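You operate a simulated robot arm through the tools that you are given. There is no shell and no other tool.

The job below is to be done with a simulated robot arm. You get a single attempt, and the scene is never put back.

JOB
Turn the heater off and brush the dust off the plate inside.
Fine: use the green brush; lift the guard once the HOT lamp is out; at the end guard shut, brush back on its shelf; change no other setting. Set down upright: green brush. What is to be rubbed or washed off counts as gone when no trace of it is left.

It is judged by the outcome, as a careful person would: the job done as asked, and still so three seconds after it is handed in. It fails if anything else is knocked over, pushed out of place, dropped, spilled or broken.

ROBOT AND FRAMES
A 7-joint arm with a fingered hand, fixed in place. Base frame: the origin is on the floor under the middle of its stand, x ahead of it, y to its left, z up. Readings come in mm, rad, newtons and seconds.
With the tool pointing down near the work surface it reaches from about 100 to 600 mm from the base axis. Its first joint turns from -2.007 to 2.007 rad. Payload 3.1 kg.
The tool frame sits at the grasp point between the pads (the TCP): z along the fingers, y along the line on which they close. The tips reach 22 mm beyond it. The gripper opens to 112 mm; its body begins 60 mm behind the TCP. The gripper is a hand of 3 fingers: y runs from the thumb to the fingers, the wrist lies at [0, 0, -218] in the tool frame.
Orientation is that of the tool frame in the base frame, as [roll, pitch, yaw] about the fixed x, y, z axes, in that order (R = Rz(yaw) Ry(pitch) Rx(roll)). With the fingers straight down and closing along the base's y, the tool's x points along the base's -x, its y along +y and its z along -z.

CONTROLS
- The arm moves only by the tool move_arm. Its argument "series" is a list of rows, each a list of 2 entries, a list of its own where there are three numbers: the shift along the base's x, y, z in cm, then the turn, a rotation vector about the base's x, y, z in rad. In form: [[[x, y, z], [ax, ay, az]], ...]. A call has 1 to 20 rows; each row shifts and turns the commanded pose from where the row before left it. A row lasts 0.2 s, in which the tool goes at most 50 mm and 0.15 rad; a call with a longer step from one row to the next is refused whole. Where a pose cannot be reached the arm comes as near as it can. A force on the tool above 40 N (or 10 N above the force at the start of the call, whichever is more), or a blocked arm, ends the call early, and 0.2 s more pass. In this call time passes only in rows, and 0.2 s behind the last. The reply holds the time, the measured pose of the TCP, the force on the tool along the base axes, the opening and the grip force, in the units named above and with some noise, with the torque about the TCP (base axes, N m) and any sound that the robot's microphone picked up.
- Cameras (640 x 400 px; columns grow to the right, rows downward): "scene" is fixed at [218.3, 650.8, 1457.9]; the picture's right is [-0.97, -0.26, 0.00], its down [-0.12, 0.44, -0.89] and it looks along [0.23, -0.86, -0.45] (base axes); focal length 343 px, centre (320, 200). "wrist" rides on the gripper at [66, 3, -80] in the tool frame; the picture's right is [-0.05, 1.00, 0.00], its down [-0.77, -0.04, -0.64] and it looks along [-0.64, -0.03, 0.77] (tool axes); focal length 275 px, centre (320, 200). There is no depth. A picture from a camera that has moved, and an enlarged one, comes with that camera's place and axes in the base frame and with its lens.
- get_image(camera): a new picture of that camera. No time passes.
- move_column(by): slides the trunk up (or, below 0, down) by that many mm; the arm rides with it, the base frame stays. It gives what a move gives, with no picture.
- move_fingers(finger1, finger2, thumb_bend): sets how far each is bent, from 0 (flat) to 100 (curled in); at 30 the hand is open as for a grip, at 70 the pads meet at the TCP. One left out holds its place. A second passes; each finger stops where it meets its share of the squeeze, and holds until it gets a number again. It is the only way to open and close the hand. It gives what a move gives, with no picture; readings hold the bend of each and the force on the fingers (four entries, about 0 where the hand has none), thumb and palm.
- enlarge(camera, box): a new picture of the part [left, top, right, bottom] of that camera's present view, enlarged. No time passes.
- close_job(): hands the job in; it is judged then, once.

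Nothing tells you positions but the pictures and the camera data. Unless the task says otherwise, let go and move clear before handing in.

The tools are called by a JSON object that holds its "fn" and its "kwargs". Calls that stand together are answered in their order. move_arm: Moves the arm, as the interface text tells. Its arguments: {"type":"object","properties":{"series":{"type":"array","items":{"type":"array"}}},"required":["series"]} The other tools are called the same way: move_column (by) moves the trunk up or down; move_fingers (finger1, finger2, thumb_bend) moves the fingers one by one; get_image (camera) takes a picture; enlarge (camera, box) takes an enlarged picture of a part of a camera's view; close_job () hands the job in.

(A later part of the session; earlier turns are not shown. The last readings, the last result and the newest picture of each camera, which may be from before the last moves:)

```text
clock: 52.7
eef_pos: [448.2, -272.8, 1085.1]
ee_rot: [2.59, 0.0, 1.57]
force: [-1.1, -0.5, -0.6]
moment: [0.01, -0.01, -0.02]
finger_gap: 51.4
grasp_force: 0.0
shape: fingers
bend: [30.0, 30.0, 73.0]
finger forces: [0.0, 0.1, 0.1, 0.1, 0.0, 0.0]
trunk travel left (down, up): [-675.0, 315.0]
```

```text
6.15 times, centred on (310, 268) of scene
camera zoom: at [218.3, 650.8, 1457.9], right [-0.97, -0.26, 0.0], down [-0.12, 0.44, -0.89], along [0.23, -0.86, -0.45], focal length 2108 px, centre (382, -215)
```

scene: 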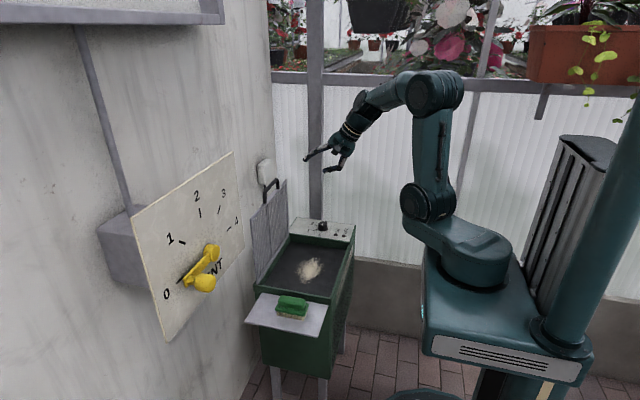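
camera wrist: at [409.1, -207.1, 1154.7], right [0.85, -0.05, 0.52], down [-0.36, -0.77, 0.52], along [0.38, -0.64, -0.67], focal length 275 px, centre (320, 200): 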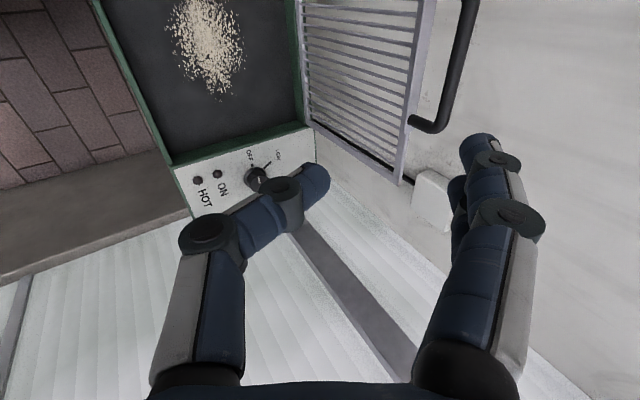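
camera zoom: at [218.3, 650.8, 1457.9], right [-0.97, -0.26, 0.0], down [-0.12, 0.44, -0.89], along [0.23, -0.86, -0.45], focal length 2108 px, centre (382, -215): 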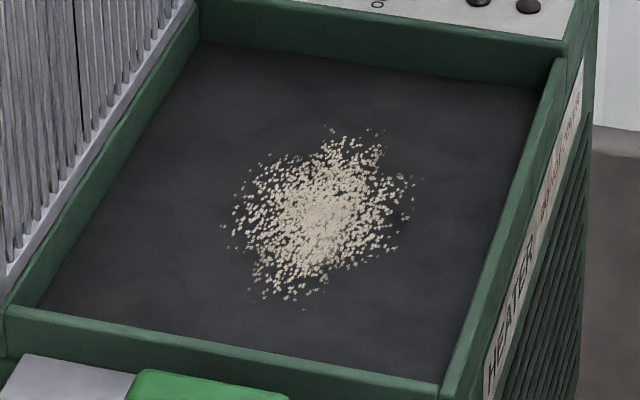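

Brush: bristles rest at z≈694, handle top z≈752, centre near (493, -58), long axis along x, handle about 31 mm wide. Dust covers x 455–560 and y -372 to -200 on the plate at z≈686. I'll open the hand, lower the trunk a bit, and turn toward the brush.

{"fn": "move_fingers", "kwargs": {"finger1": 45, "finger2": 45, "thumb_bend": 45}}

{"fn": "move_column", "kwargs": {"by": -110}}

{"fn": "move_arm", "kwargs": {"series": [[[0, 0, 0], [0, 0.1375, 0]], [[0, 0, 0], [0, 0.1375, 0]], [[0, 0, 0], [0, 0.1375, 0]], [[0, 0, 0], [0, 0.1375, 0]], [[0.29, 1.95, -0.5], [0, 0, 0.1428]], [[0.29, 1.95, -0.5], [0, 0, 0.1428]], [[0.29, 1.95, -0.5], [0, 0, 0.1428]], [[0.29, 1.95, -0.5], [0, 0, 0.1428]], [[0.29, 1.95, -0.5], [0, 0, 0.1428]], [[0.29, 1.95, -0.5], [0, 0, 0.1428]], [[0.29, 1.95, -0.5], [0, 0, 0.1428]], [[0.29, 1.95, -0.5], [0, 0, 0.1428]], [[0.29, 1.95, -0.5], [0, 0, 0.1428]], [[0.29, 1.95, -0.5], [0, 0, 0.1428]], [[0.29, 1.95, -0.5], [0, 0, 0.1428]], [[0.4, 0, -1.0], [0, -0.133, 0]], [[0.4, 0, -1.0], [0, -0.133, 0]], [[0.4, 0, -1.0], [0, -0.133, 0]]]}}

{"fn": "get_image", "kwargs": {"camera": "wrist"}}

{"fn": "get_image", "kwargs": {"camera": "scene"}}

```text
clock: 53.7
eef_pos: [449.9, -273.6, 1083.8]
ee_rot: [2.59, 0.002, 1.571]
force: [0.1, 0.2, -0.3]
moment: [-0.02, 0.01, -0.05]
finger_gap: 69.5
grasp_force: 0.1
shape: fingers
bend: [45.0, 45.0, 45.0]
finger forces: [0.0, 0.1, 0.0, 0.0, 0.1, 0.1]
trunk travel left (down, up): [-675.0, 315.0]
```

```text
clock: 55.1
eef_pos: [449.7, -273.0, 974.7]
ee_rot: [2.59, 0.003, 1.571]
force: [0.8, 0.5, 0.7]
moment: [0.03, 0.02, -0.03]
finger_gap: 69.6
grasp_force: 0.0
shape: fingers
bend: [45.0, 45.0, 45.0]
finger forces: [0.0, 0.0, 0.0, 0.0, 0.0, 0.0]
trunk travel left (down, up): [-565.0, 425.0]
```

```text
clock: 59.0
eef_pos: [493.8, -57.6, 889.2]
ee_rot: [-3.141, 0.402, 3.141]
force: [1.2, -0.6, 0.5]
moment: [0.0, -0.02, 0.0]
finger_gap: 69.6
grasp_force: 0.0
shape: fingers
bend: [45.0, 45.0, 45.0]
finger forces: [0.0, 0.0, 0.0, 0.0, 0.0, 0.0]
trunk travel left (down, up): [-565.0, 425.0]
```

```text
taken
camera wrist: at [401.3, -55.4, 936.8], right [0.04, 1.0, 0.02], down [0.46, -0.04, 0.89], along [0.89, -0.03, -0.46], focal length 275 px, centre (320, 200)
```

wrist: 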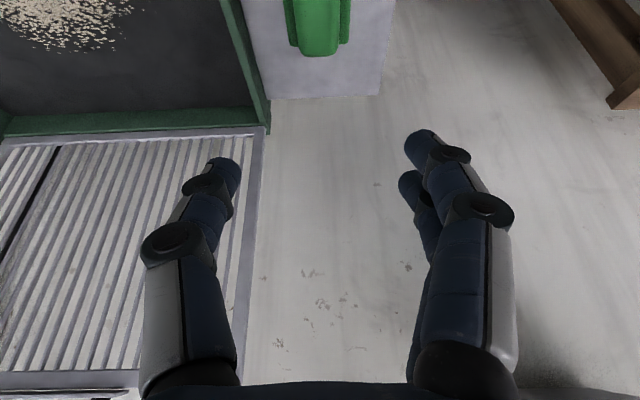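

```text
taken
```

scene: 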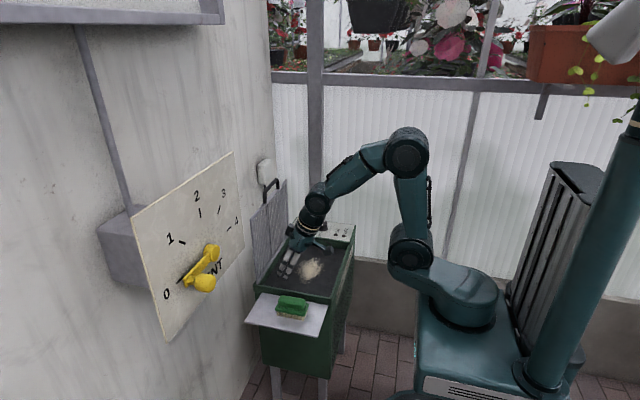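

The hand is aligned over the brush handle. I'll go down with the fingers straddling it.

{"fn": "move_arm", "kwargs": {"series": [[[0, 0, -3.5], [0, 0, 0]], [[0, 0, -3.5], [0, 0, 0]], [[0, 0, -2.5], [0, 0, 0]], [[0, 0, -1.5], [0, 0, 0]], [[0, 0, 0], [0, 0, 0]]]}}

{"fn": "get_image", "kwargs": {"camera": "wrist"}}

{"fn": "enlarge", "kwargs": {"camera": "scene", "box": [250, 240, 350, 340]}}

```text
clock: 60.1
eef_pos: [494.8, -58.2, 778.6]
ee_rot: [3.14, 0.4, 3.141]
force: [0.2, 0.1, 0.3]
moment: [0.0, 0.02, -0.01]
finger_gap: 69.5
grasp_force: 0.1
shape: fingers
bend: [45.0, 45.0, 45.0]
finger forces: [0.1, 0.0, 0.0, 0.0, 0.1, 0.1]
trunk travel left (down, up): [-565.0, 425.0]
```

```text
taken
camera wrist: at [402.3, -55.3, 827.3], right [0.04, 1.0, 0.02], down [0.46, -0.04, 0.89], along [0.89, -0.03, -0.46], focal length 275 px, centre (320, 200)
```

wrist: 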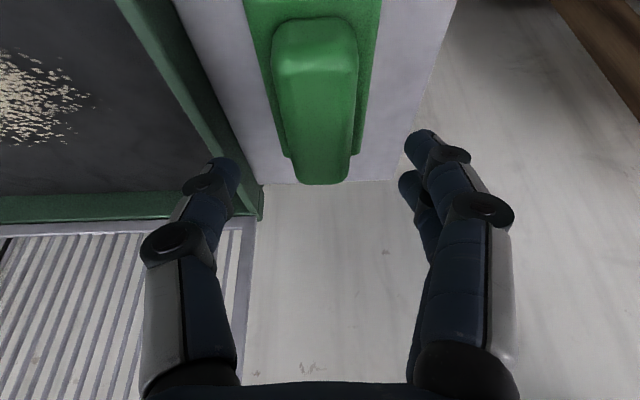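

```text
4.00 times, centred on (300, 290) of scene
camera zoom: at [218.3, 650.8, 1457.9], right [-0.97, -0.26, 0.0], down [-0.12, 0.44, -0.89], along [0.23, -0.86, -0.45], focal length 1370 px, centre (400, -160)
```

zoom: 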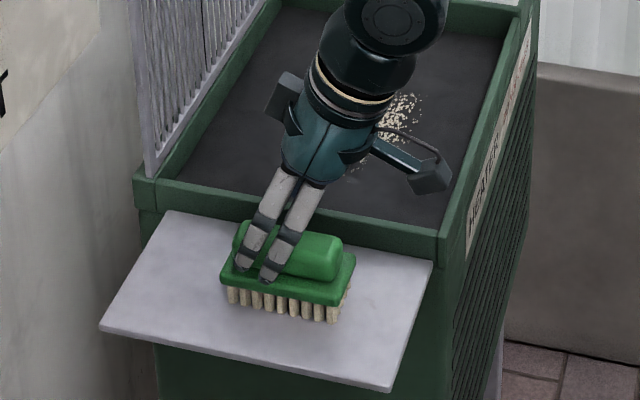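

The alignment is good. I'll take the last step down and close on the handle.

{"fn": "move_arm", "kwargs": {"series": [[[-0.4, 0, -1.2], [0, 0, 0]], [[0, 0, -1.0], [0, 0, 0]], [[0, 0, 0], [0, 0, 0]]]}}

{"fn": "move_fingers", "kwargs": {"finger1": 58, "finger2": 58, "thumb_bend": 58}}

{"fn": "get_image", "kwargs": {"camera": "wrist"}}

{"fn": "enlarge", "kwargs": {"camera": "scene", "box": [250, 240, 350, 340]}}

```text
clock: 61.0
eef_pos: [491.0, -57.5, 756.9]
ee_rot: [-3.141, 0.399, -3.141]
force: [0.7, -0.2, 0.4]
moment: [0.04, 0.02, 0.03]
finger_gap: 69.5
grasp_force: 0.0
shape: fingers
bend: [45.0, 45.0, 45.0]
finger forces: [0.1, 0.0, 0.1, 0.0, 0.1, 0.0]
trunk travel left (down, up): [-565.0, 425.0]
```

```text
clock: 62.0
eef_pos: [490.4, -59.1, 756.3]
ee_rot: [3.14, 0.401, -3.141]
force: [0.1, 0.1, -0.1]
moment: [-0.03, 0.01, -0.03]
finger_gap: 36.0
grasp_force: 0.0
shape: fingers
bend: [57.0, 57.0, 57.0]
finger forces: [0.1, 0.1, 0.0, 0.0, 0.1, 0.0]
trunk travel left (down, up): [-565.0, 425.0]
```

```text
taken
camera wrist: at [397.9, -55.8, 805.0], right [0.04, 1.0, 0.02], down [0.46, -0.04, 0.89], along [0.89, -0.03, -0.46], focal length 275 px, centre (320, 200)
```

wrist: 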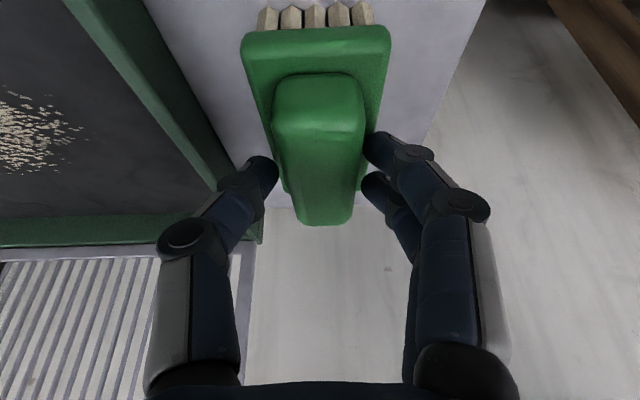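

```text
4.00 times, centred on (300, 290) of scene
camera zoom: at [218.3, 650.8, 1457.9], right [-0.97, -0.26, 0.0], down [-0.12, 0.44, -0.89], along [0.23, -0.86, -0.45], focal length 1370 px, centre (400, -160)
```

zoom: 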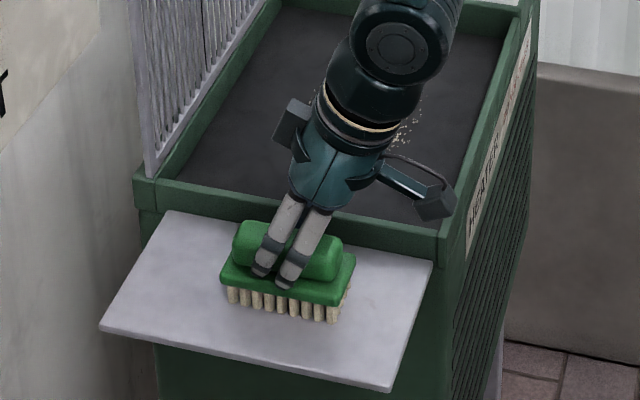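

The fingers are either side of the handle with small gaps. I'll squeeze.

{"fn": "move_fingers", "kwargs": {"finger1": 70, "finger2": 70, "thumb_bend": 70}}

{"fn": "get_image", "kwargs": {"camera": "wrist"}}

{"fn": "enlarge", "kwargs": {"camera": "scene", "box": [260, 270, 330, 330]}}

```text
clock: 63.0
eef_pos: [488.5, -60.0, 757.1]
ee_rot: [3.141, 0.4, -3.14]
force: [-0.5, -0.3, 0.5]
moment: [0.01, 0.0, 0.01]
finger_gap: 28.5
grasp_force: 11.2
shape: fingers
bend: [59.0, 62.0, 64.0]
finger forces: [5.8, 5.2, 0.0, 0.0, 10.9, 0.0]
trunk travel left (down, up): [-565.0, 425.0]
```

```text
taken
camera wrist: at [398.0, -55.8, 805.0], right [0.04, 1.0, 0.02], down [0.46, -0.04, 0.89], along [0.89, -0.03, -0.46], focal length 275 px, centre (320, 200)
```

wrist: 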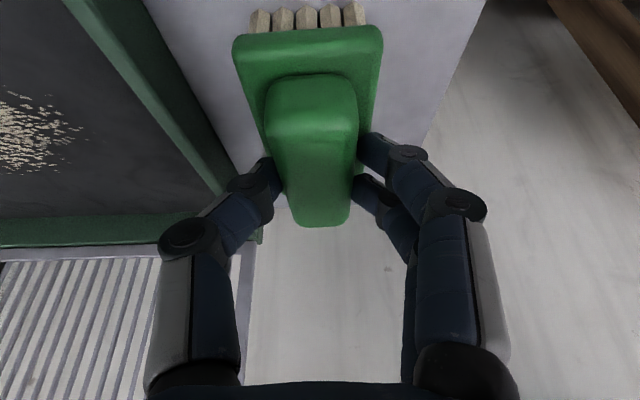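

```text
6.67 times, centred on (295, 300) of scene
camera zoom: at [218.3, 650.8, 1457.9], right [-0.97, -0.26, 0.0], down [-0.12, 0.44, -0.89], along [0.23, -0.86, -0.45], focal length 2284 px, centre (487, -467)
```

zoom: 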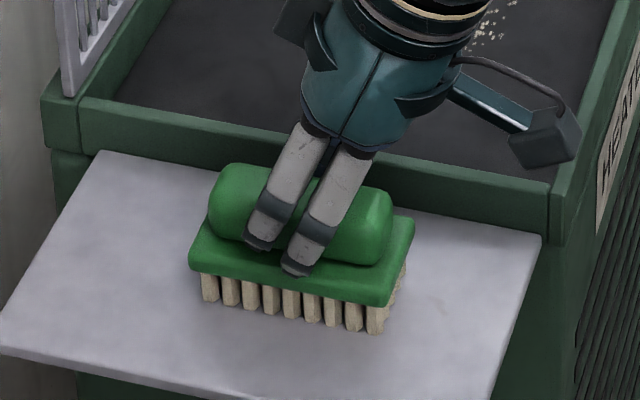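

The brush is held at about 11 N and yawed very slightly. I'll firm up the grip for brushing, then lift straight up.

{"fn": "move_fingers", "kwargs": {"finger1": 76, "finger2": 78, "thumb_bend": 78}}

{"fn": "move_arm", "kwargs": {"series": [[[0, 0, 0.8], [0, 0, 0]], [[0, 0, 1.5], [0, 0, 0]], [[0, 0, 2.5], [0, 0, 0]], [[0, 0, 3.0], [0, 0, 0]], [[0, 0, 1.0], [0, 0, 0]]]}}

{"fn": "get_image", "kwargs": {"camera": "wrist"}}

{"fn": "enlarge", "kwargs": {"camera": "scene", "box": [250, 240, 350, 340]}}

```text
clock: 64.0
eef_pos: [490.7, -59.2, 757.3]
ee_rot: [-3.141, 0.399, -3.141]
force: [0.2, -0.5, -0.7]
moment: [0.0, -0.04, 0.02]
finger_gap: 24.6
grasp_force: 18.7
shape: fingers
bend: [62.0, 62.0, 66.0]
finger forces: [9.0, 9.5, 0.1, 0.0, 18.2, 0.1]
trunk travel left (down, up): [-565.0, 425.0]
```

```text
clock: 65.2
eef_pos: [489.9, -58.8, 845.6]
ee_rot: [3.14, 0.401, 3.141]
force: [0.4, 0.0, -1.0]
moment: [-0.01, -0.02, 0.0]
finger_gap: 24.7
grasp_force: 17.9
shape: fingers
bend: [62.0, 62.0, 66.0]
finger forces: [8.7, 9.3, 0.0, 0.0, 18.0, 0.0]
trunk travel left (down, up): [-565.0, 425.0]
```

```text
taken
camera wrist: at [397.7, -56.0, 893.3], right [0.04, 1.0, 0.02], down [0.46, -0.04, 0.89], along [0.89, -0.03, -0.46], focal length 275 px, centre (320, 200)
```

wrist: 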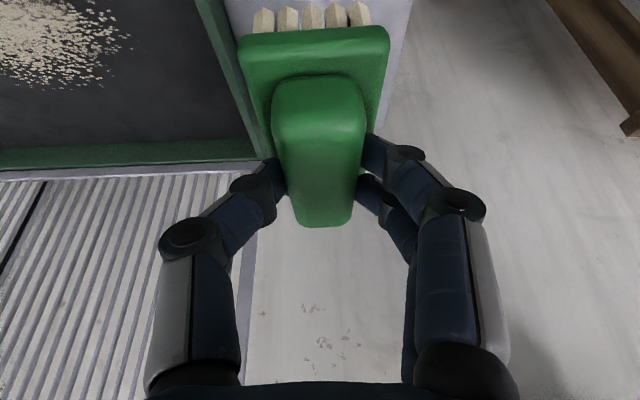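

```text
4.00 times, centred on (300, 290) of scene
camera zoom: at [218.3, 650.8, 1457.9], right [-0.97, -0.26, 0.0], down [-0.12, 0.44, -0.89], along [0.23, -0.86, -0.45], focal length 1370 px, centre (400, -160)
```

zoom: 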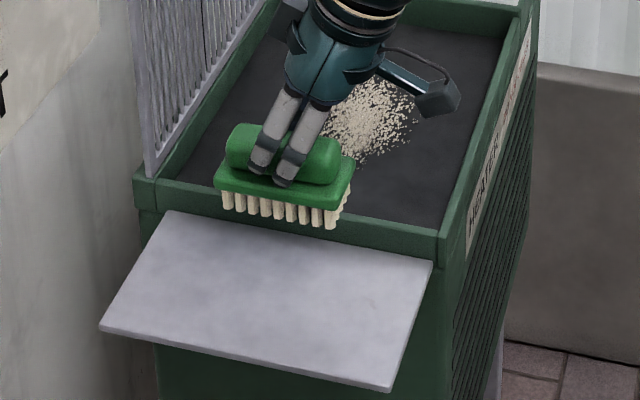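

The brush is lifted, level and firmly held, with its bristles 63 mm below the TCP. I'll carry it over the tray and lower it near the front, outside the dust patch.

{"fn": "move_arm", "kwargs": {"series": [[[0, -2.5, 0], [0, 0, 0]], [[0, -3.5, 0], [0, 0, 0]], [[0, -3.5, 0], [0, 0, 0]], [[0, -1.3, 0], [0, 0, 0]], [[0, 0, -2.5], [0, 0, 0]], [[0, 0, -3.0], [0, 0, 0]], [[0, 0, -2.0], [0, 0, 0]], [[0, 0, 0], [0, 0, 0]]]}}

{"fn": "get_image", "kwargs": {"camera": "wrist"}}

{"fn": "enlarge", "kwargs": {"camera": "scene", "box": [250, 220, 350, 320]}}

```text
clock: 67.0
eef_pos: [489.9, -168.6, 771.4]
ee_rot: [3.14, 0.399, -3.141]
force: [0.2, -0.5, -1.4]
moment: [-0.02, 0.02, -0.01]
finger_gap: 24.6
grasp_force: 18.4
shape: fingers
bend: [62.0, 62.0, 66.0]
finger forces: [8.8, 9.3, 0.1, 0.1, 18.0, 0.1]
trunk travel left (down, up): [-565.0, 425.0]
```

```text
taken
camera wrist: at [397.8, -165.1, 818.9], right [0.04, 1.0, 0.02], down [0.46, -0.04, 0.89], along [0.89, -0.03, -0.46], focal length 275 px, centre (320, 200)
```

wrist: 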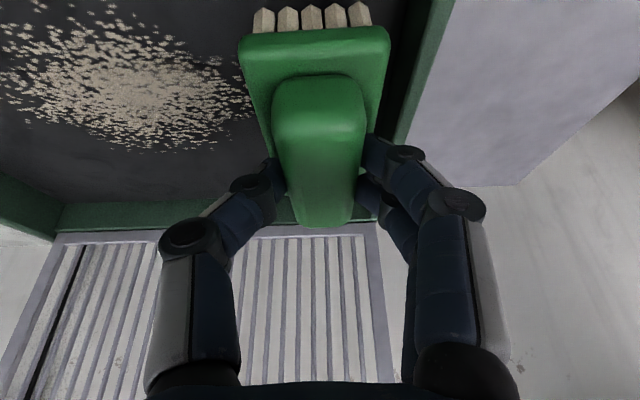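

```text
4.00 times, centred on (300, 270) of scene
camera zoom: at [218.3, 650.8, 1457.9], right [-0.97, -0.26, 0.0], down [-0.12, 0.44, -0.89], along [0.23, -0.86, -0.45], focal length 1370 px, centre (400, -80)
```

zoom: 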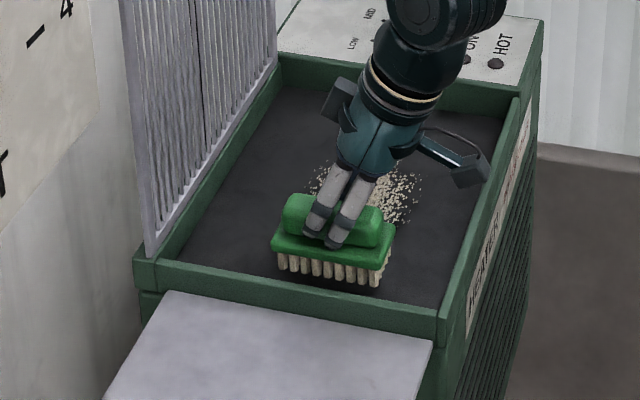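

The brush is inside the tray rim, just above the plate. I'll creep down to find contact.

{"fn": "move_arm", "kwargs": {"series": [[[0, 0, -0.8], [0, 0, 0]], [[0, 0, 0], [0, 0, 0]]]}}

{"fn": "move_arm", "kwargs": {"series": [[[0, 0, -0.5], [0, 0, 0]], [[0, 0, 0], [0, 0, 0]]]}}

{"fn": "move_arm", "kwargs": {"series": [[[0, 0, -0.4], [0, 0, 0]], [[0, 0, 0], [0, 0, 0]]]}}

```text
clock: 67.5
eef_pos: [491.2, -167.2, 763.3]
ee_rot: [3.141, 0.399, -3.141]
force: [0.1, 1.6, -1.0]
moment: [0.02, 0.01, 0.01]
finger_gap: 24.7
grasp_force: 18.7
shape: fingers
bend: [62.0, 62.0, 66.0]
finger forces: [8.8, 9.2, 0.0, 0.0, 18.0, 0.0]
trunk travel left (down, up): [-565.0, 425.0]
```

```text
clock: 68.2
eef_pos: [489.7, -168.3, 756.8]
ee_rot: [3.141, 0.4, 3.141]
force: [-0.3, -0.5, -0.9]
moment: [0.01, 0.0, 0.03]
finger_gap: 24.4
grasp_force: 17.7
shape: fingers
bend: [62.0, 62.0, 66.0]
finger forces: [8.8, 9.4, 0.0, 0.0, 18.0, 0.1]
trunk travel left (down, up): [-565.0, 425.0]
```

```text
clock: 68.8
eef_pos: [491.0, -168.5, 754.1]
ee_rot: [3.142, 0.399, 3.141]
force: [0.5, -0.2, -1.8]
moment: [-0.01, 0.0, 0.0]
finger_gap: 24.5
grasp_force: 18.2
shape: fingers
bend: [62.0, 62.0, 66.0]
finger forces: [8.8, 9.2, 0.0, 0.0, 18.1, 0.1]
trunk travel left (down, up): [-565.0, 425.0]
```

Bristle bottoms should be near z≈691, with no contact yet. I'll keep creeping down.

{"fn": "move_arm", "kwargs": {"series": [[[0, 0, -0.4], [0, 0, 0]], [[0, 0, 0], [0, 0, 0]]]}}

{"fn": "move_arm", "kwargs": {"series": [[[0, 0, -0.3], [0, 0, 0]], [[0, 0, 0], [0, 0, 0]]]}}

{"fn": "move_arm", "kwargs": {"series": [[[0, 0, -0.3], [0, 0, 0]], [[0, 0, 0], [0, 0, 0]]]}}

```text
clock: 69.3
eef_pos: [490.3, -168.6, 752.4]
ee_rot: [-3.141, 0.402, 3.141]
force: [1.1, -1.2, 10.1]
moment: [0.18, -0.06, -0.04]
finger_gap: 24.7
grasp_force: 22.2
shape: fingers
bend: [64.0, 63.0, 66.0]
finger forces: [15.6, 8.7, 0.1, 0.1, 19.5, 0.0]
trunk travel left (down, up): [-565.0, 425.0]
```

```text
clock: 70.0
eef_pos: [490.7, -167.5, 751.0]
ee_rot: [-3.141, 0.408, 3.141]
force: [6.3, -1.2, 31.4]
moment: [0.45, -0.19, -0.21]
finger_gap: 24.7
grasp_force: 31.1
shape: fingers
bend: [70.0, 65.0, 66.0]
finger forces: [31.9, 8.4, 0.1, 0.0, 21.5, 0.0]
trunk travel left (down, up): [-565.0, 425.0]
```

```text
clock: 70.3
eef_pos: [491.0, -167.6, 749.7]
ee_rot: [-3.139, 0.418, -3.141]
force: [-6.2, 2.2, 23.8]
moment: [0.33, 0.07, -0.02]
finger_gap: 24.7
grasp_force: 29.0
shape: fingers
bend: [71.0, 65.0, 66.0]
finger forces: [28.5, 9.6, 0.0, 0.0, 20.3, 0.0]
trunk travel left (down, up): [-565.0, 425.0]
stopped in row 1: the force on the tool passed its limit at 45 N (the readings are from after the stop); the commanded pose is now the measured one
```

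Contact came at TCP z≈752 and my last steps pressed too hard. I'll back up and check how the brush sits in the hand.

{"fn": "move_arm", "kwargs": {"series": [[[0, 0, 0.5], [0, 0, 0]], [[0, 0, 1.5], [0, 0, 0]], [[0, 0, 0], [0, 0, 0]]]}}

{"fn": "get_image", "kwargs": {"camera": "wrist"}}

{"fn": "enlarge", "kwargs": {"camera": "scene", "box": [270, 230, 340, 300]}}

```text
clock: 71.1
eef_pos: [493.6, -167.1, 766.2]
ee_rot: [3.14, 0.409, -3.14]
force: [0.8, -0.5, -0.3]
moment: [0.0, 0.02, 0.01]
finger_gap: 24.9
grasp_force: 17.6
shape: fingers
bend: [66.0, 64.0, 66.0]
finger forces: [8.7, 9.3, 0.0, 0.0, 17.4, 0.0]
trunk travel left (down, up): [-565.0, 425.0]
```

```text
taken
camera wrist: at [400.2, -164.7, 814.3], right [0.04, 1.0, 0.02], down [0.46, -0.04, 0.89], along [0.89, -0.03, -0.46], focal length 275 px, centre (320, 200)
```

wrist: 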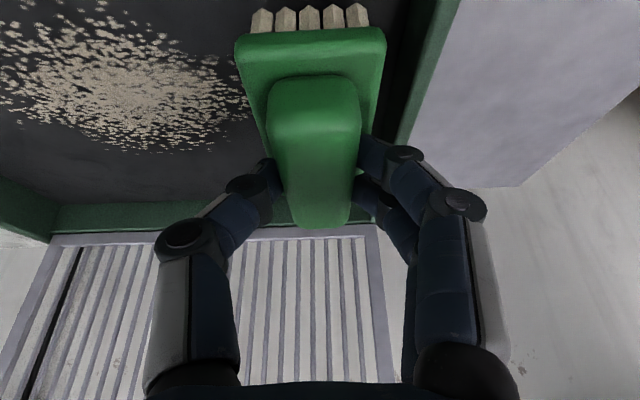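

```text
5.71 times, centred on (305, 265) of scene
camera zoom: at [218.3, 650.8, 1457.9], right [-0.97, -0.26, 0.0], down [-0.12, 0.44, -0.89], along [0.23, -0.86, -0.45], focal length 1958 px, centre (406, -171)
```

zoom: 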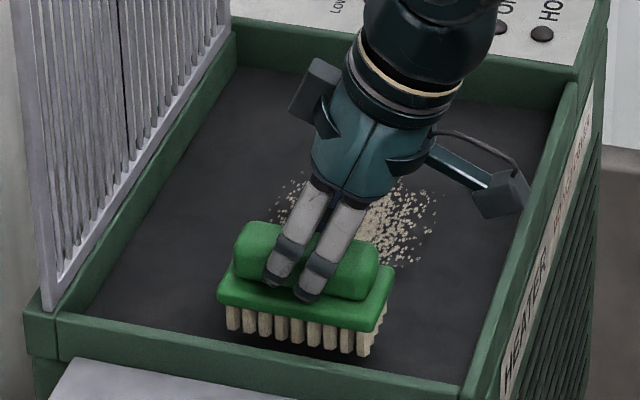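

The brush is still well seated. Light contact is at TCP z≈752.5, so I'll set down gently and make the first stroke along -y across the dust.

{"fn": "move_arm", "kwargs": {"series": [[[-0.2, 0, -0.8], [0, 0, 0]], [[0, 0, -0.5], [0, 0, 0]], [[0, 0, 0], [0, 0, 0]]]}}

```text
clock: 71.9
eef_pos: [490.9, -168.0, 754.2]
ee_rot: [-3.139, 0.409, 3.14]
force: [-0.3, -0.5, -2.3]
moment: [0.03, 0.01, -0.02]
finger_gap: 24.7
grasp_force: 17.9
shape: fingers
bend: [66.0, 64.0, 66.0]
finger forces: [8.5, 9.3, 0.0, 0.1, 17.4, 0.1]
trunk travel left (down, up): [-565.0, 425.0]
```

{"fn": "move_arm", "kwargs": {"series": [[[0, 0, -0.2], [0, 0, 0]], [[0, -1.0, 0], [0, 0, 0]], [[0, -1.5, 0], [0, 0, 0]]]}}

{"fn": "get_image", "kwargs": {"camera": "wrist"}}

```text
clock: 72.7
eef_pos: [490.4, -193.2, 752.0]
ee_rot: [-3.141, 0.41, -3.14]
force: [-0.3, -0.1, -0.7]
moment: [-0.05, -0.02, 0.03]
finger_gap: 24.7
grasp_force: 17.4
shape: fingers
bend: [66.0, 64.0, 66.0]
finger forces: [9.0, 9.3, 0.1, 0.0, 17.4, 0.0]
trunk travel left (down, up): [-565.0, 425.0]
```

```text
taken
camera wrist: at [397.6, -189.8, 799.5], right [0.04, 1.0, 0.02], down [0.45, -0.03, 0.89], along [0.89, -0.03, -0.46], focal length 275 px, centre (320, 200)
```

wrist: 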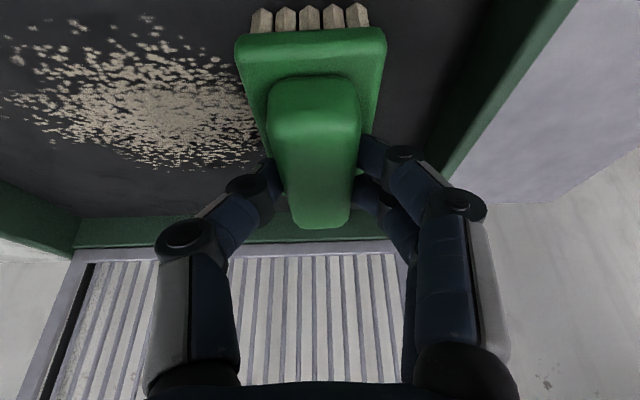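

There's no contact yet at z=752. I'll lower a touch more and check the force.

{"fn": "move_arm", "kwargs": {"series": [[[0, 0, -0.15], [0, 0, 0]], [[0, 0, 0], [0, 0, 0]]]}}

```text
clock: 73.3
eef_pos: [490.1, -193.0, 752.1]
ee_rot: [-3.14, 0.41, 3.141]
force: [0.7, 0.1, 5.9]
moment: [0.16, 0.03, -0.03]
finger_gap: 24.8
grasp_force: 20.4
shape: fingers
bend: [66.0, 64.0, 66.0]
finger forces: [14.8, 8.8, 0.1, 0.0, 17.7, 0.0]
trunk travel left (down, up): [-565.0, 425.0]
```

Contact is about 6 N, so I'll begin the stroke.

{"fn": "move_arm", "kwargs": {"series": [[[0, -1.2, 0], [0, 0, 0]], [[0, -1.5, 0], [0, 0, 0]], [[0, -1.5, 0], [0, 0, 0]], [[0, -1.5, 0], [0, 0, 0]]]}}

{"fn": "get_image", "kwargs": {"camera": "wrist"}}

{"fn": "enlarge", "kwargs": {"camera": "scene", "box": [270, 230, 350, 300]}}

```text
clock: 74.3
eef_pos: [490.4, -251.8, 751.8]
ee_rot: [-3.141, 0.408, 3.141]
force: [1.3, 0.9, 4.9]
moment: [0.23, 0.04, -0.02]
finger_gap: 25.1
grasp_force: 20.8
shape: fingers
bend: [66.0, 64.0, 66.0]
finger forces: [15.6, 9.2, 0.1, 0.0, 17.2, 0.1]
trunk travel left (down, up): [-565.0, 425.0]
```

```text
taken
camera wrist: at [398.1, -247.2, 798.8], right [0.04, 1.0, 0.02], down [0.45, -0.04, 0.89], along [0.89, -0.03, -0.46], focal length 275 px, centre (320, 200)
```

wrist: 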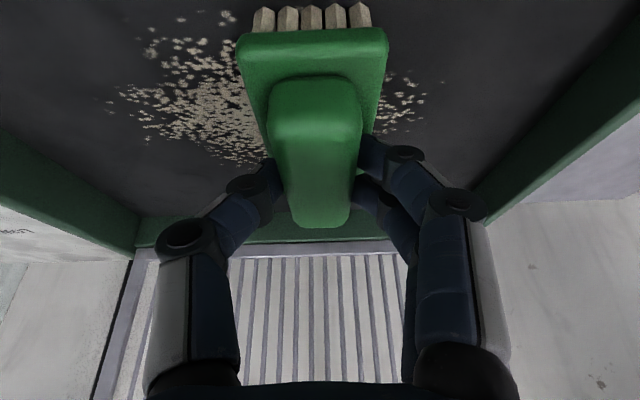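

```text
5.71 times, centred on (310, 265) of scene
camera zoom: at [218.3, 650.8, 1457.9], right [-0.97, -0.26, 0.0], down [-0.12, 0.44, -0.89], along [0.23, -0.86, -0.45], focal length 1958 px, centre (377, -171)
```

zoom: 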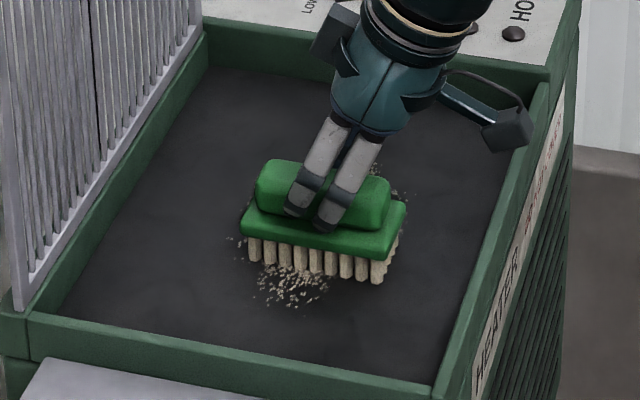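

The stroke goes smoothly at about 6 N. I'll finish this pass, then lift and compare the dust.

{"fn": "move_arm", "kwargs": {"series": [[[0, -1.5, 0], [0, 0, 0]], [[0, -1.5, 0], [0, 0, 0]], [[0, -1.5, 0], [0, 0, 0]], [[0, -1.5, 0], [0, 0, 0]], [[0, -1.5, 0], [0, 0, 0]], [[0, -1.5, 0], [0, 0, 0]], [[0, -1.5, 0], [0, 0, 0]], [[0, -0.8, 0], [0, 0, 0]], [[0, 0, 0], [0, 0, 0]]]}}

{"fn": "get_image", "kwargs": {"camera": "wrist"}}

{"fn": "enlarge", "kwargs": {"camera": "scene", "box": [270, 230, 350, 300]}}

```text
clock: 76.3
eef_pos: [490.9, -362.6, 750.8]
ee_rot: [-3.141, 0.41, -3.138]
force: [0.3, 3.1, 8.0]
moment: [0.31, 0.0, -0.01]
finger_gap: 24.9
grasp_force: 22.6
shape: fingers
bend: [67.0, 64.0, 66.0]
finger forces: [18.8, 9.6, 0.1, 0.1, 16.9, 0.0]
trunk travel left (down, up): [-565.0, 425.0]
```

```text
taken
camera wrist: at [397.9, -358.8, 798.7], right [0.04, 1.0, 0.02], down [0.45, -0.03, 0.89], along [0.89, -0.03, -0.45], focal length 275 px, centre (320, 200)
```

wrist: 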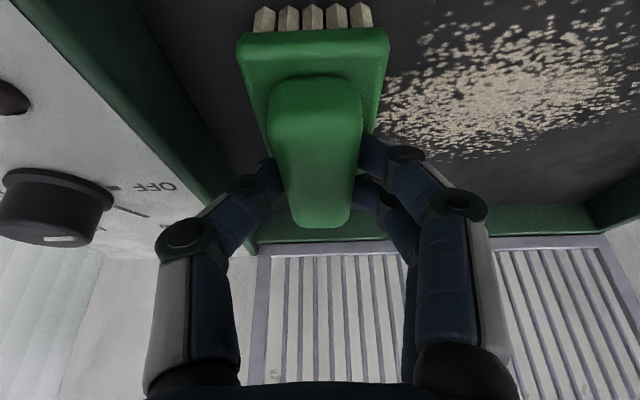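

```text
5.71 times, centred on (310, 265) of scene
camera zoom: at [218.3, 650.8, 1457.9], right [-0.97, -0.26, 0.0], down [-0.12, 0.44, -0.89], along [0.23, -0.86, -0.45], focal length 1958 px, centre (377, -171)
```

zoom: 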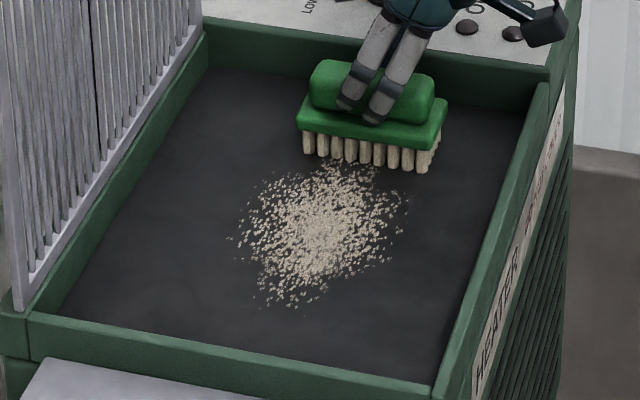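

The dust looks little changed. I'll compare closely using the same crop as before.

{"fn": "enlarge", "kwargs": {"camera": "scene", "box": [270, 235, 350, 300]}}

{"fn": "enlarge", "kwargs": {"camera": "wrist", "box": [220, 0, 420, 130]}}

```text
6.15 times, centred on (310, 268) of scene
camera zoom: at [218.3, 650.8, 1457.9], right [-0.97, -0.26, 0.0], down [-0.12, 0.44, -0.89], along [0.23, -0.86, -0.45], focal length 2108 px, centre (382, -215)
```

zoom: 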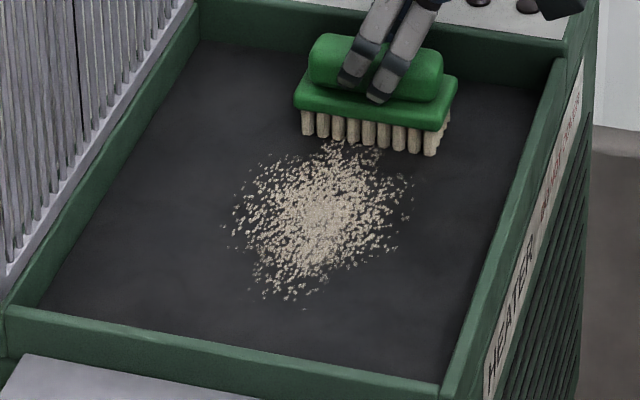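

```text
3.08 times, centred on (320, 65) of wrist
camera zoom: at [397.9, -358.8, 798.7], right [0.04, 1.0, 0.02], down [0.45, -0.03, 0.89], along [0.89, -0.03, -0.45], focal length 847 px, centre (320, 615)
```

zoom: 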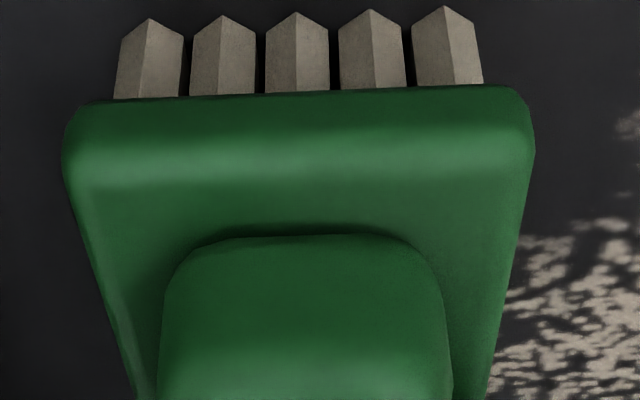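

The dust is essentially unchanged. The torque (+0.3 N·m about x) shows only the +y edge of the bristles touching, so the brush is slightly rolled. I'll level it by rotating a little about x and re-check the torque.

{"fn": "move_arm", "kwargs": {"series": [[[0, 0, 0], [0.03, 0, 0]], [[0, 0, 0], [0, 0, 0]]]}}

{"fn": "move_arm", "kwargs": {"series": [[[0, 0, -0.1], [0, 0, 0]], [[0, 0, 0], [0, 0, 0]]]}}

```text
clock: 76.9
eef_pos: [489.4, -362.5, 749.9]
ee_rot: [3.111, 0.409, 3.131]
force: [1.1, -0.4, 7.1]
moment: [0.02, -0.04, -0.03]
finger_gap: 24.6
grasp_force: 20.0
shape: fingers
bend: [67.0, 64.0, 66.0]
finger forces: [13.0, 9.8, 0.0, 0.0, 18.6, 0.1]
trunk travel left (down, up): [-565.0, 425.0]
```

```text
clock: 77.5
eef_pos: [490.4, -361.5, 750.0]
ee_rot: [3.112, 0.412, 3.129]
force: [4.0, -1.7, 13.0]
moment: [0.06, -0.1, -0.08]
finger_gap: 24.6
grasp_force: 23.1
shape: fingers
bend: [67.0, 64.0, 66.0]
finger forces: [16.7, 9.3, 0.1, 0.1, 19.6, 0.1]
trunk travel left (down, up): [-565.0, 425.0]
```

The torque is balanced now, at about 13 N and flat. I'll stroke back along +y with a tiny pitch trim, then look again.

{"fn": "move_arm", "kwargs": {"series": [[[0, 0.5, 0], [0, 0.008, 0]], [[0, 1.2, 0], [0, 0, 0]], [[0, 1.5, 0], [0, 0, 0]], [[0, 1.5, 0], [0, 0, 0]], [[0, 1.5, 0], [0, 0, 0]]]}}

{"fn": "get_image", "kwargs": {"camera": "wrist"}}

{"fn": "enlarge", "kwargs": {"camera": "scene", "box": [270, 235, 350, 300]}}

```text
clock: 78.7
eef_pos: [489.1, -299.8, 750.5]
ee_rot: [3.11, 0.401, 3.131]
force: [0.2, -3.2, 12.8]
moment: [0.0, -0.03, 0.01]
finger_gap: 24.4
grasp_force: 22.5
shape: fingers
bend: [67.0, 64.0, 66.0]
finger forces: [14.8, 8.6, 0.0, 0.0, 21.2, 0.1]
trunk travel left (down, up): [-565.0, 425.0]
```

```text
taken
camera wrist: at [397.9, -297.5, 798.7], right [0.04, 1.0, 0.05], down [0.46, -0.06, 0.89], along [0.89, -0.02, -0.46], focal length 275 px, centre (320, 200)
```

wrist: 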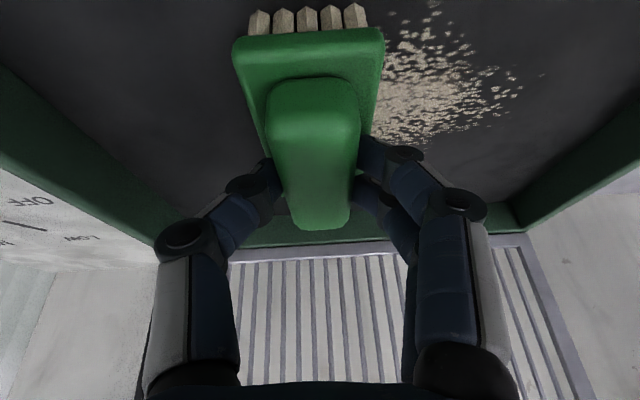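

```text
6.15 times, centred on (310, 268) of scene
camera zoom: at [218.3, 650.8, 1457.9], right [-0.97, -0.26, 0.0], down [-0.12, 0.44, -0.89], along [0.23, -0.86, -0.45], focal length 2108 px, centre (382, -215)
```

zoom: 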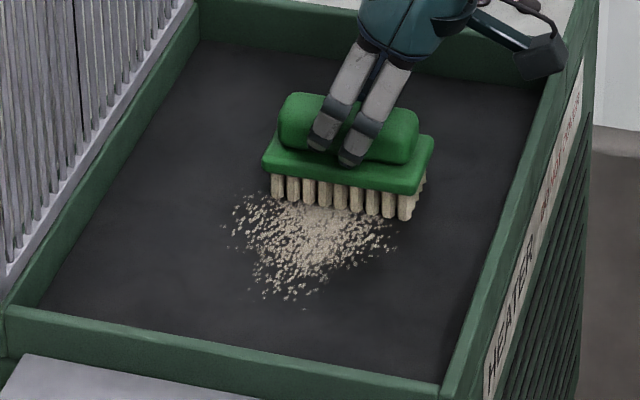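

With flat contact the swept part is coming clean. I'll continue the stroke toward +y.

{"fn": "move_arm", "kwargs": {"series": [[[0, 1.5, 0], [0, 0, 0]], [[0, 1.5, 0], [0, 0, 0]], [[0, 1.5, 0], [0, 0, 0]], [[0, 1.5, 0], [0, 0, 0]], [[0, 1.5, 0], [0, 0, 0]], [[0, 1.5, 0], [0, 0, 0]], [[0, 1.5, 0], [0, 0, 0]], [[0, 1.3, 0], [0, 0, 0]]]}}

{"fn": "get_image", "kwargs": {"camera": "wrist"}}

{"fn": "enlarge", "kwargs": {"camera": "scene", "box": [270, 235, 350, 300]}}

```text
clock: 80.5
eef_pos: [490.3, -182.5, 750.6]
ee_rot: [3.11, 0.401, 3.13]
force: [-0.8, -4.6, 11.1]
moment: [-0.02, -0.02, 0.01]
finger_gap: 24.3
grasp_force: 22.5
shape: fingers
bend: [67.0, 64.0, 66.0]
finger forces: [14.9, 8.4, 0.0, 0.0, 21.4, 0.0]
trunk travel left (down, up): [-565.0, 425.0]
```

```text
taken
camera wrist: at [397.0, -181.5, 798.7], right [0.04, 1.0, 0.05], down [0.46, -0.06, 0.89], along [0.89, -0.02, -0.46], focal length 275 px, centre (320, 200)
```

wrist: 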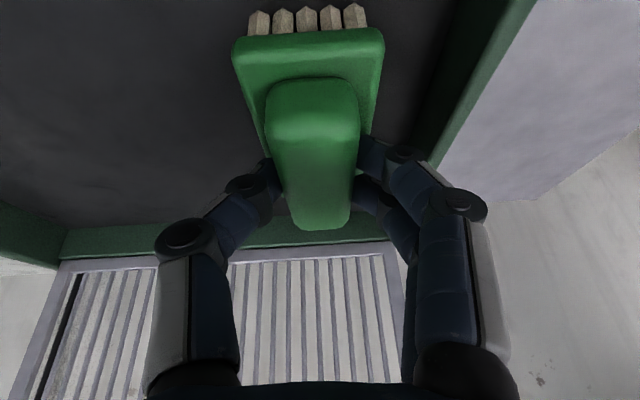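

```text
6.15 times, centred on (310, 268) of scene
camera zoom: at [218.3, 650.8, 1457.9], right [-0.97, -0.26, 0.0], down [-0.12, 0.44, -0.89], along [0.23, -0.86, -0.45], focal length 2108 px, centre (382, -215)
```

zoom: 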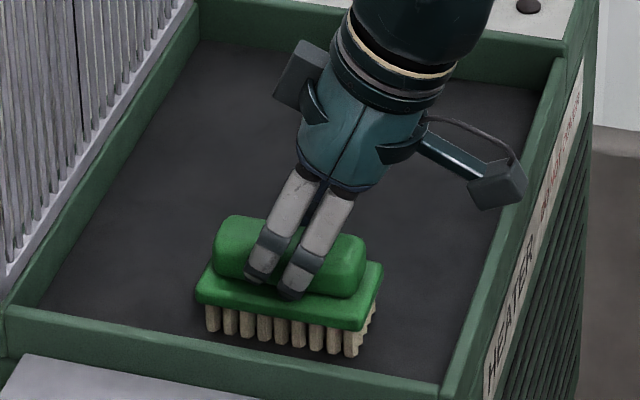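

The plate looks clean after this pass. I'll lift the brush clear and inspect for any trace, including the x edges the bristles may not have covered.

{"fn": "move_arm", "kwargs": {"series": [[[0, 0, 1.0], [0, 0, 0]], [[0, 0, 3.0], [0, 0, 0]], [[0, 0, 4.0], [0, 0, 0]], [[0, 0, 2.0], [0, 0, 0]]]}}

{"fn": "enlarge", "kwargs": {"camera": "scene", "box": [265, 230, 350, 300]}}

{"fn": "enlarge", "kwargs": {"camera": "scene", "box": [285, 240, 335, 280]}}

{"fn": "get_image", "kwargs": {"camera": "wrist"}}

```text
clock: 81.5
eef_pos: [491.3, -183.4, 849.6]
ee_rot: [3.111, 0.399, 3.13]
force: [-0.1, -0.6, -1.3]
moment: [0.03, -0.02, -0.01]
finger_gap: 24.4
grasp_force: 17.7
shape: fingers
bend: [66.0, 64.0, 66.0]
finger forces: [8.3, 9.3, 0.0, 0.0, 17.3, 0.0]
trunk travel left (down, up): [-565.0, 425.0]
```

```text
5.71 times, centred on (308, 265) of scene
camera zoom: at [218.3, 650.8, 1457.9], right [-0.97, -0.26, 0.0], down [-0.12, 0.44, -0.89], along [0.23, -0.86, -0.45], focal length 1958 px, centre (391, -171)
```

zoom: 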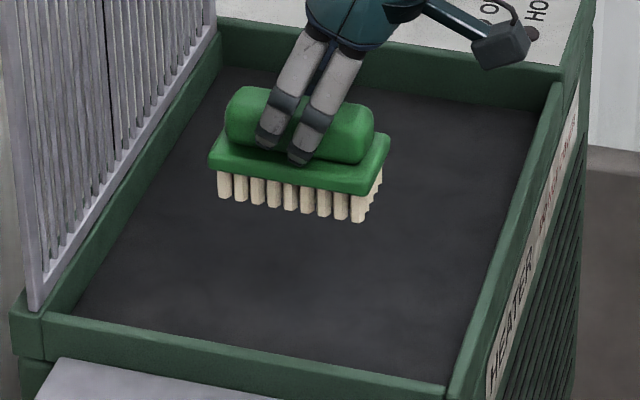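

```text
10.00 times, centred on (310, 260) of scene
camera zoom: at [218.3, 650.8, 1457.9], right [-0.97, -0.26, 0.0], down [-0.12, 0.44, -0.89], along [0.23, -0.86, -0.45], focal length 3426 px, centre (420, -400)
```

zoom: 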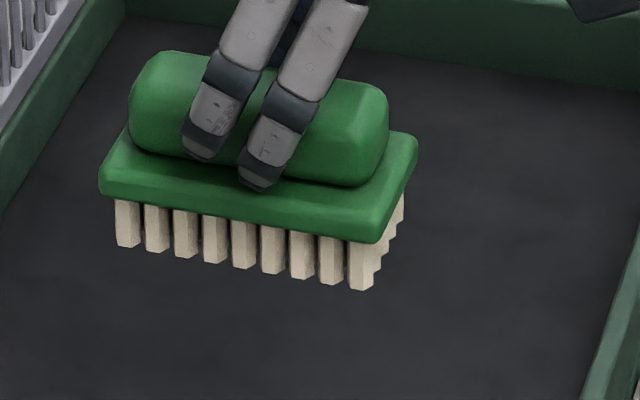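

```text
taken
camera wrist: at [398.5, -180.9, 897.3], right [0.04, 1.0, 0.05], down [0.46, -0.06, 0.88], along [0.89, -0.02, -0.46], focal length 275 px, centre (320, 200)
```

wrist: 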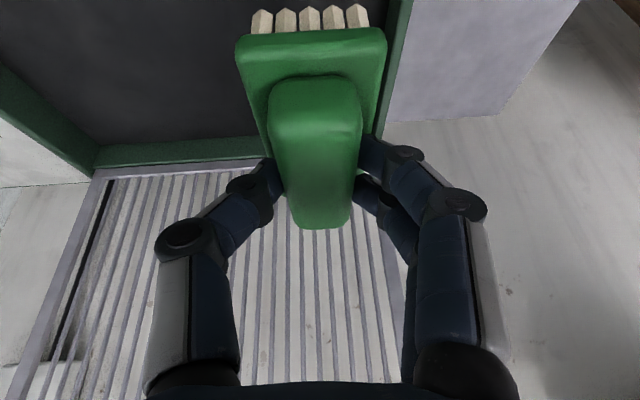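

The visible plate is clean. I'll move the brush out over the shelf so the whole plate can be inspected.

{"fn": "move_arm", "kwargs": {"series": [[[0, 3.0, 0], [0, 0, 0]], [[0, 3.5, 0], [0, 0, 0]], [[0, 3.5, 0], [0, 0, 0]], [[0, 2.4, 0], [0, 0, 0]], [[0, 0, 0], [0, 0, 0]]]}}

{"fn": "enlarge", "kwargs": {"camera": "scene", "box": [265, 230, 350, 300]}}

{"fn": "enlarge", "kwargs": {"camera": "wrist", "box": [0, 0, 260, 180]}}

{"fn": "enlarge", "kwargs": {"camera": "scene", "box": [290, 240, 340, 275]}}

```text
clock: 82.7
eef_pos: [490.0, -59.4, 849.1]
ee_rot: [3.11, 0.4, 3.128]
force: [-0.2, 0.3, -1.3]
moment: [-0.02, 0.0, -0.07]
finger_gap: 24.7
grasp_force: 17.3
shape: fingers
bend: [66.0, 64.0, 66.0]
finger forces: [8.2, 9.2, 0.0, 0.0, 17.5, 0.1]
trunk travel left (down, up): [-565.0, 425.0]
```

```text
5.71 times, centred on (308, 265) of scene
camera zoom: at [218.3, 650.8, 1457.9], right [-0.97, -0.26, 0.0], down [-0.12, 0.44, -0.89], along [0.23, -0.86, -0.45], focal length 1958 px, centre (391, -171)
```

zoom: 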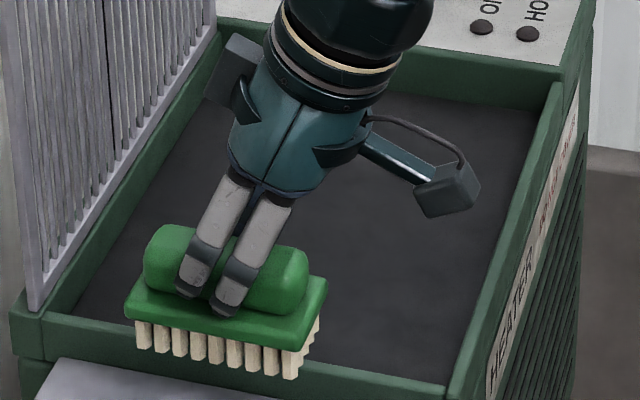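

```text
2.22 times, centred on (130, 90) of wrist
camera zoom: at [397.2, -57.4, 896.8], right [0.04, 1.0, 0.05], down [0.46, -0.06, 0.88], along [0.89, -0.02, -0.46], focal length 612 px, centre (742, 444)
```

zoom: 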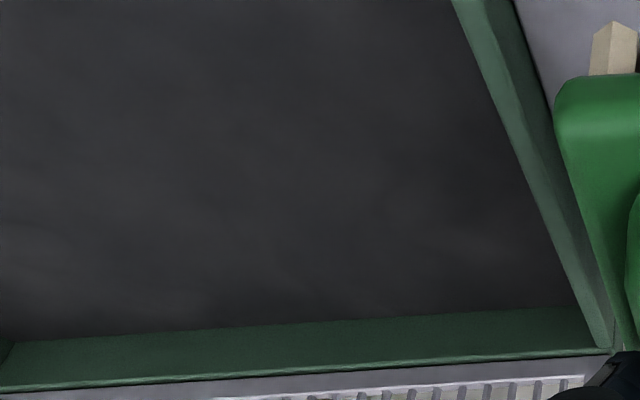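

```text
11.43 times, centred on (315, 258) of scene
camera zoom: at [218.3, 650.8, 1457.9], right [-0.97, -0.26, 0.0], down [-0.12, 0.44, -0.89], along [0.23, -0.86, -0.45], focal length 3916 px, centre (377, -457)
```

zoom: 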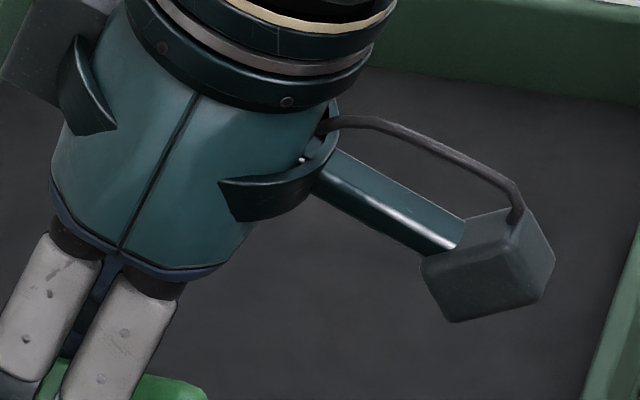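

No trace is visible from either camera. I'll now set the brush back in its original place on the shelf, keeping this levelled orientation. I'll descend, then creep to contact.

{"fn": "move_arm", "kwargs": {"series": [[[0, 0, -3.0], [0, 0, 0]], [[0, 0, -3.0], [0, 0, 0]], [[0, 0, -2.0], [0, 0, 0]], [[0, 0, -0.6], [0, 0, 0]], [[0, 0, 0], [0, 0, 0]]]}}

{"fn": "enlarge", "kwargs": {"camera": "scene", "box": [250, 260, 340, 340]}}

```text
clock: 83.9
eef_pos: [491.9, -59.8, 761.3]
ee_rot: [3.11, 0.399, 3.13]
force: [-0.1, 0.1, -0.7]
moment: [-0.02, 0.03, 0.0]
finger_gap: 24.4
grasp_force: 16.7
shape: fingers
bend: [66.0, 64.0, 66.0]
finger forces: [8.0, 9.2, 0.0, 0.1, 17.3, 0.0]
trunk travel left (down, up): [-565.0, 425.0]
```

```text
5.00 times, centred on (295, 300) of scene
camera zoom: at [218.3, 650.8, 1457.9], right [-0.97, -0.26, 0.0], down [-0.12, 0.44, -0.89], along [0.23, -0.86, -0.45], focal length 1713 px, centre (445, -300)
```

zoom: 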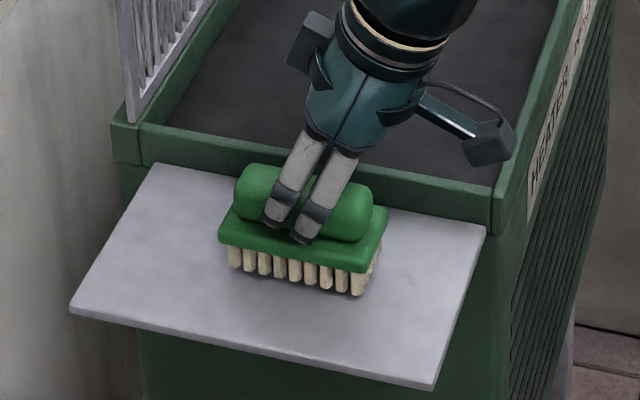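

{"fn": "move_arm", "kwargs": {"series": [[[0, 0, -0.3], [0, 0, 0]], [[0, 0, 0], [0, 0, 0]]]}}

{"fn": "move_arm", "kwargs": {"series": [[[0, 0, -0.15], [0, 0, 0]], [[0, 0, 0], [0, 0, 0]]]}}

```text
clock: 84.5
eef_pos: [490.5, -59.4, 760.8]
ee_rot: [3.11, 0.4, 3.13]
force: [0.6, 0.7, -0.8]
moment: [-0.01, -0.01, -0.03]
finger_gap: 24.5
grasp_force: 17.3
shape: fingers
bend: [66.0, 64.0, 66.0]
finger forces: [8.1, 9.1, 0.0, 0.0, 17.2, 0.0]
trunk travel left (down, up): [-565.0, 425.0]
```

```text
clock: 85.1
eef_pos: [491.6, -59.9, 758.6]
ee_rot: [3.11, 0.401, 3.131]
force: [0.1, 0.1, -1.3]
moment: [-0.01, 0.0, 0.04]
finger_gap: 25.0
grasp_force: 16.9
shape: fingers
bend: [66.0, 64.0, 66.0]
finger forces: [8.1, 9.1, 0.0, 0.1, 17.3, 0.1]
trunk travel left (down, up): [-565.0, 425.0]
```

I say these next lines plainly: the brush is just above the shelf with no contact yet at TCP z≈758.6. I'll keep creeping down in 1.5 mm steps until I feel it touch.

{"fn": "move_arm", "kwargs": {"series": [[[0, 0, -0.15], [0, 0, 0]], [[0, 0, 0], [0, 0, 0]]]}}

{"fn": "move_arm", "kwargs": {"series": [[[0, 0, -0.12], [0, 0, 0]], [[0, 0, 0], [0, 0, 0]]]}}

```text
clock: 85.7
eef_pos: [489.3, -59.0, 757.2]
ee_rot: [3.11, 0.399, 3.129]
force: [0.7, 0.1, -1.0]
moment: [-0.01, 0.01, 0.0]
finger_gap: 24.6
grasp_force: 17.1
shape: fingers
bend: [66.0, 64.0, 66.0]
finger forces: [8.1, 9.1, 0.1, 0.0, 17.3, 0.0]
trunk travel left (down, up): [-565.0, 425.0]
```

```text
clock: 86.3
eef_pos: [490.5, -59.2, 756.2]
ee_rot: [3.11, 0.399, 3.127]
force: [-0.4, 0.3, -0.7]
moment: [0.01, 0.03, 0.01]
finger_gap: 24.5
grasp_force: 17.1
shape: fingers
bend: [66.0, 64.0, 66.0]
finger forces: [8.2, 9.1, 0.0, 0.0, 17.3, 0.0]
trunk travel left (down, up): [-565.0, 425.0]
```

There's still no contact at z≈756. I'll continue with two more small steps.

{"fn": "move_arm", "kwargs": {"series": [[[0, 0, -0.12], [0, 0, 0]], [[0, 0, 0], [0, 0, 0]]]}}

{"fn": "move_arm", "kwargs": {"series": [[[0, 0, -0.1], [0, 0, 0]], [[0, 0, 0], [0, 0, 0]]]}}

```text
clock: 86.9
eef_pos: [490.6, -59.8, 755.5]
ee_rot: [3.111, 0.402, 3.127]
force: [0.9, -0.1, 3.3]
moment: [0.04, 0.0, -0.03]
finger_gap: 24.8
grasp_force: 18.7
shape: fingers
bend: [66.0, 64.0, 66.0]
finger forces: [11.2, 9.1, 0.0, 0.0, 17.6, 0.0]
trunk travel left (down, up): [-565.0, 425.0]
```

```text
clock: 87.5
eef_pos: [490.6, -58.5, 755.0]
ee_rot: [3.11, 0.403, 3.13]
force: [0.5, 0.2, 11.2]
moment: [0.14, -0.01, -0.03]
finger_gap: 24.6
grasp_force: 21.6
shape: fingers
bend: [66.0, 64.0, 66.0]
finger forces: [16.3, 8.7, 0.1, 0.1, 18.5, 0.0]
trunk travel left (down, up): [-565.0, 425.0]
```

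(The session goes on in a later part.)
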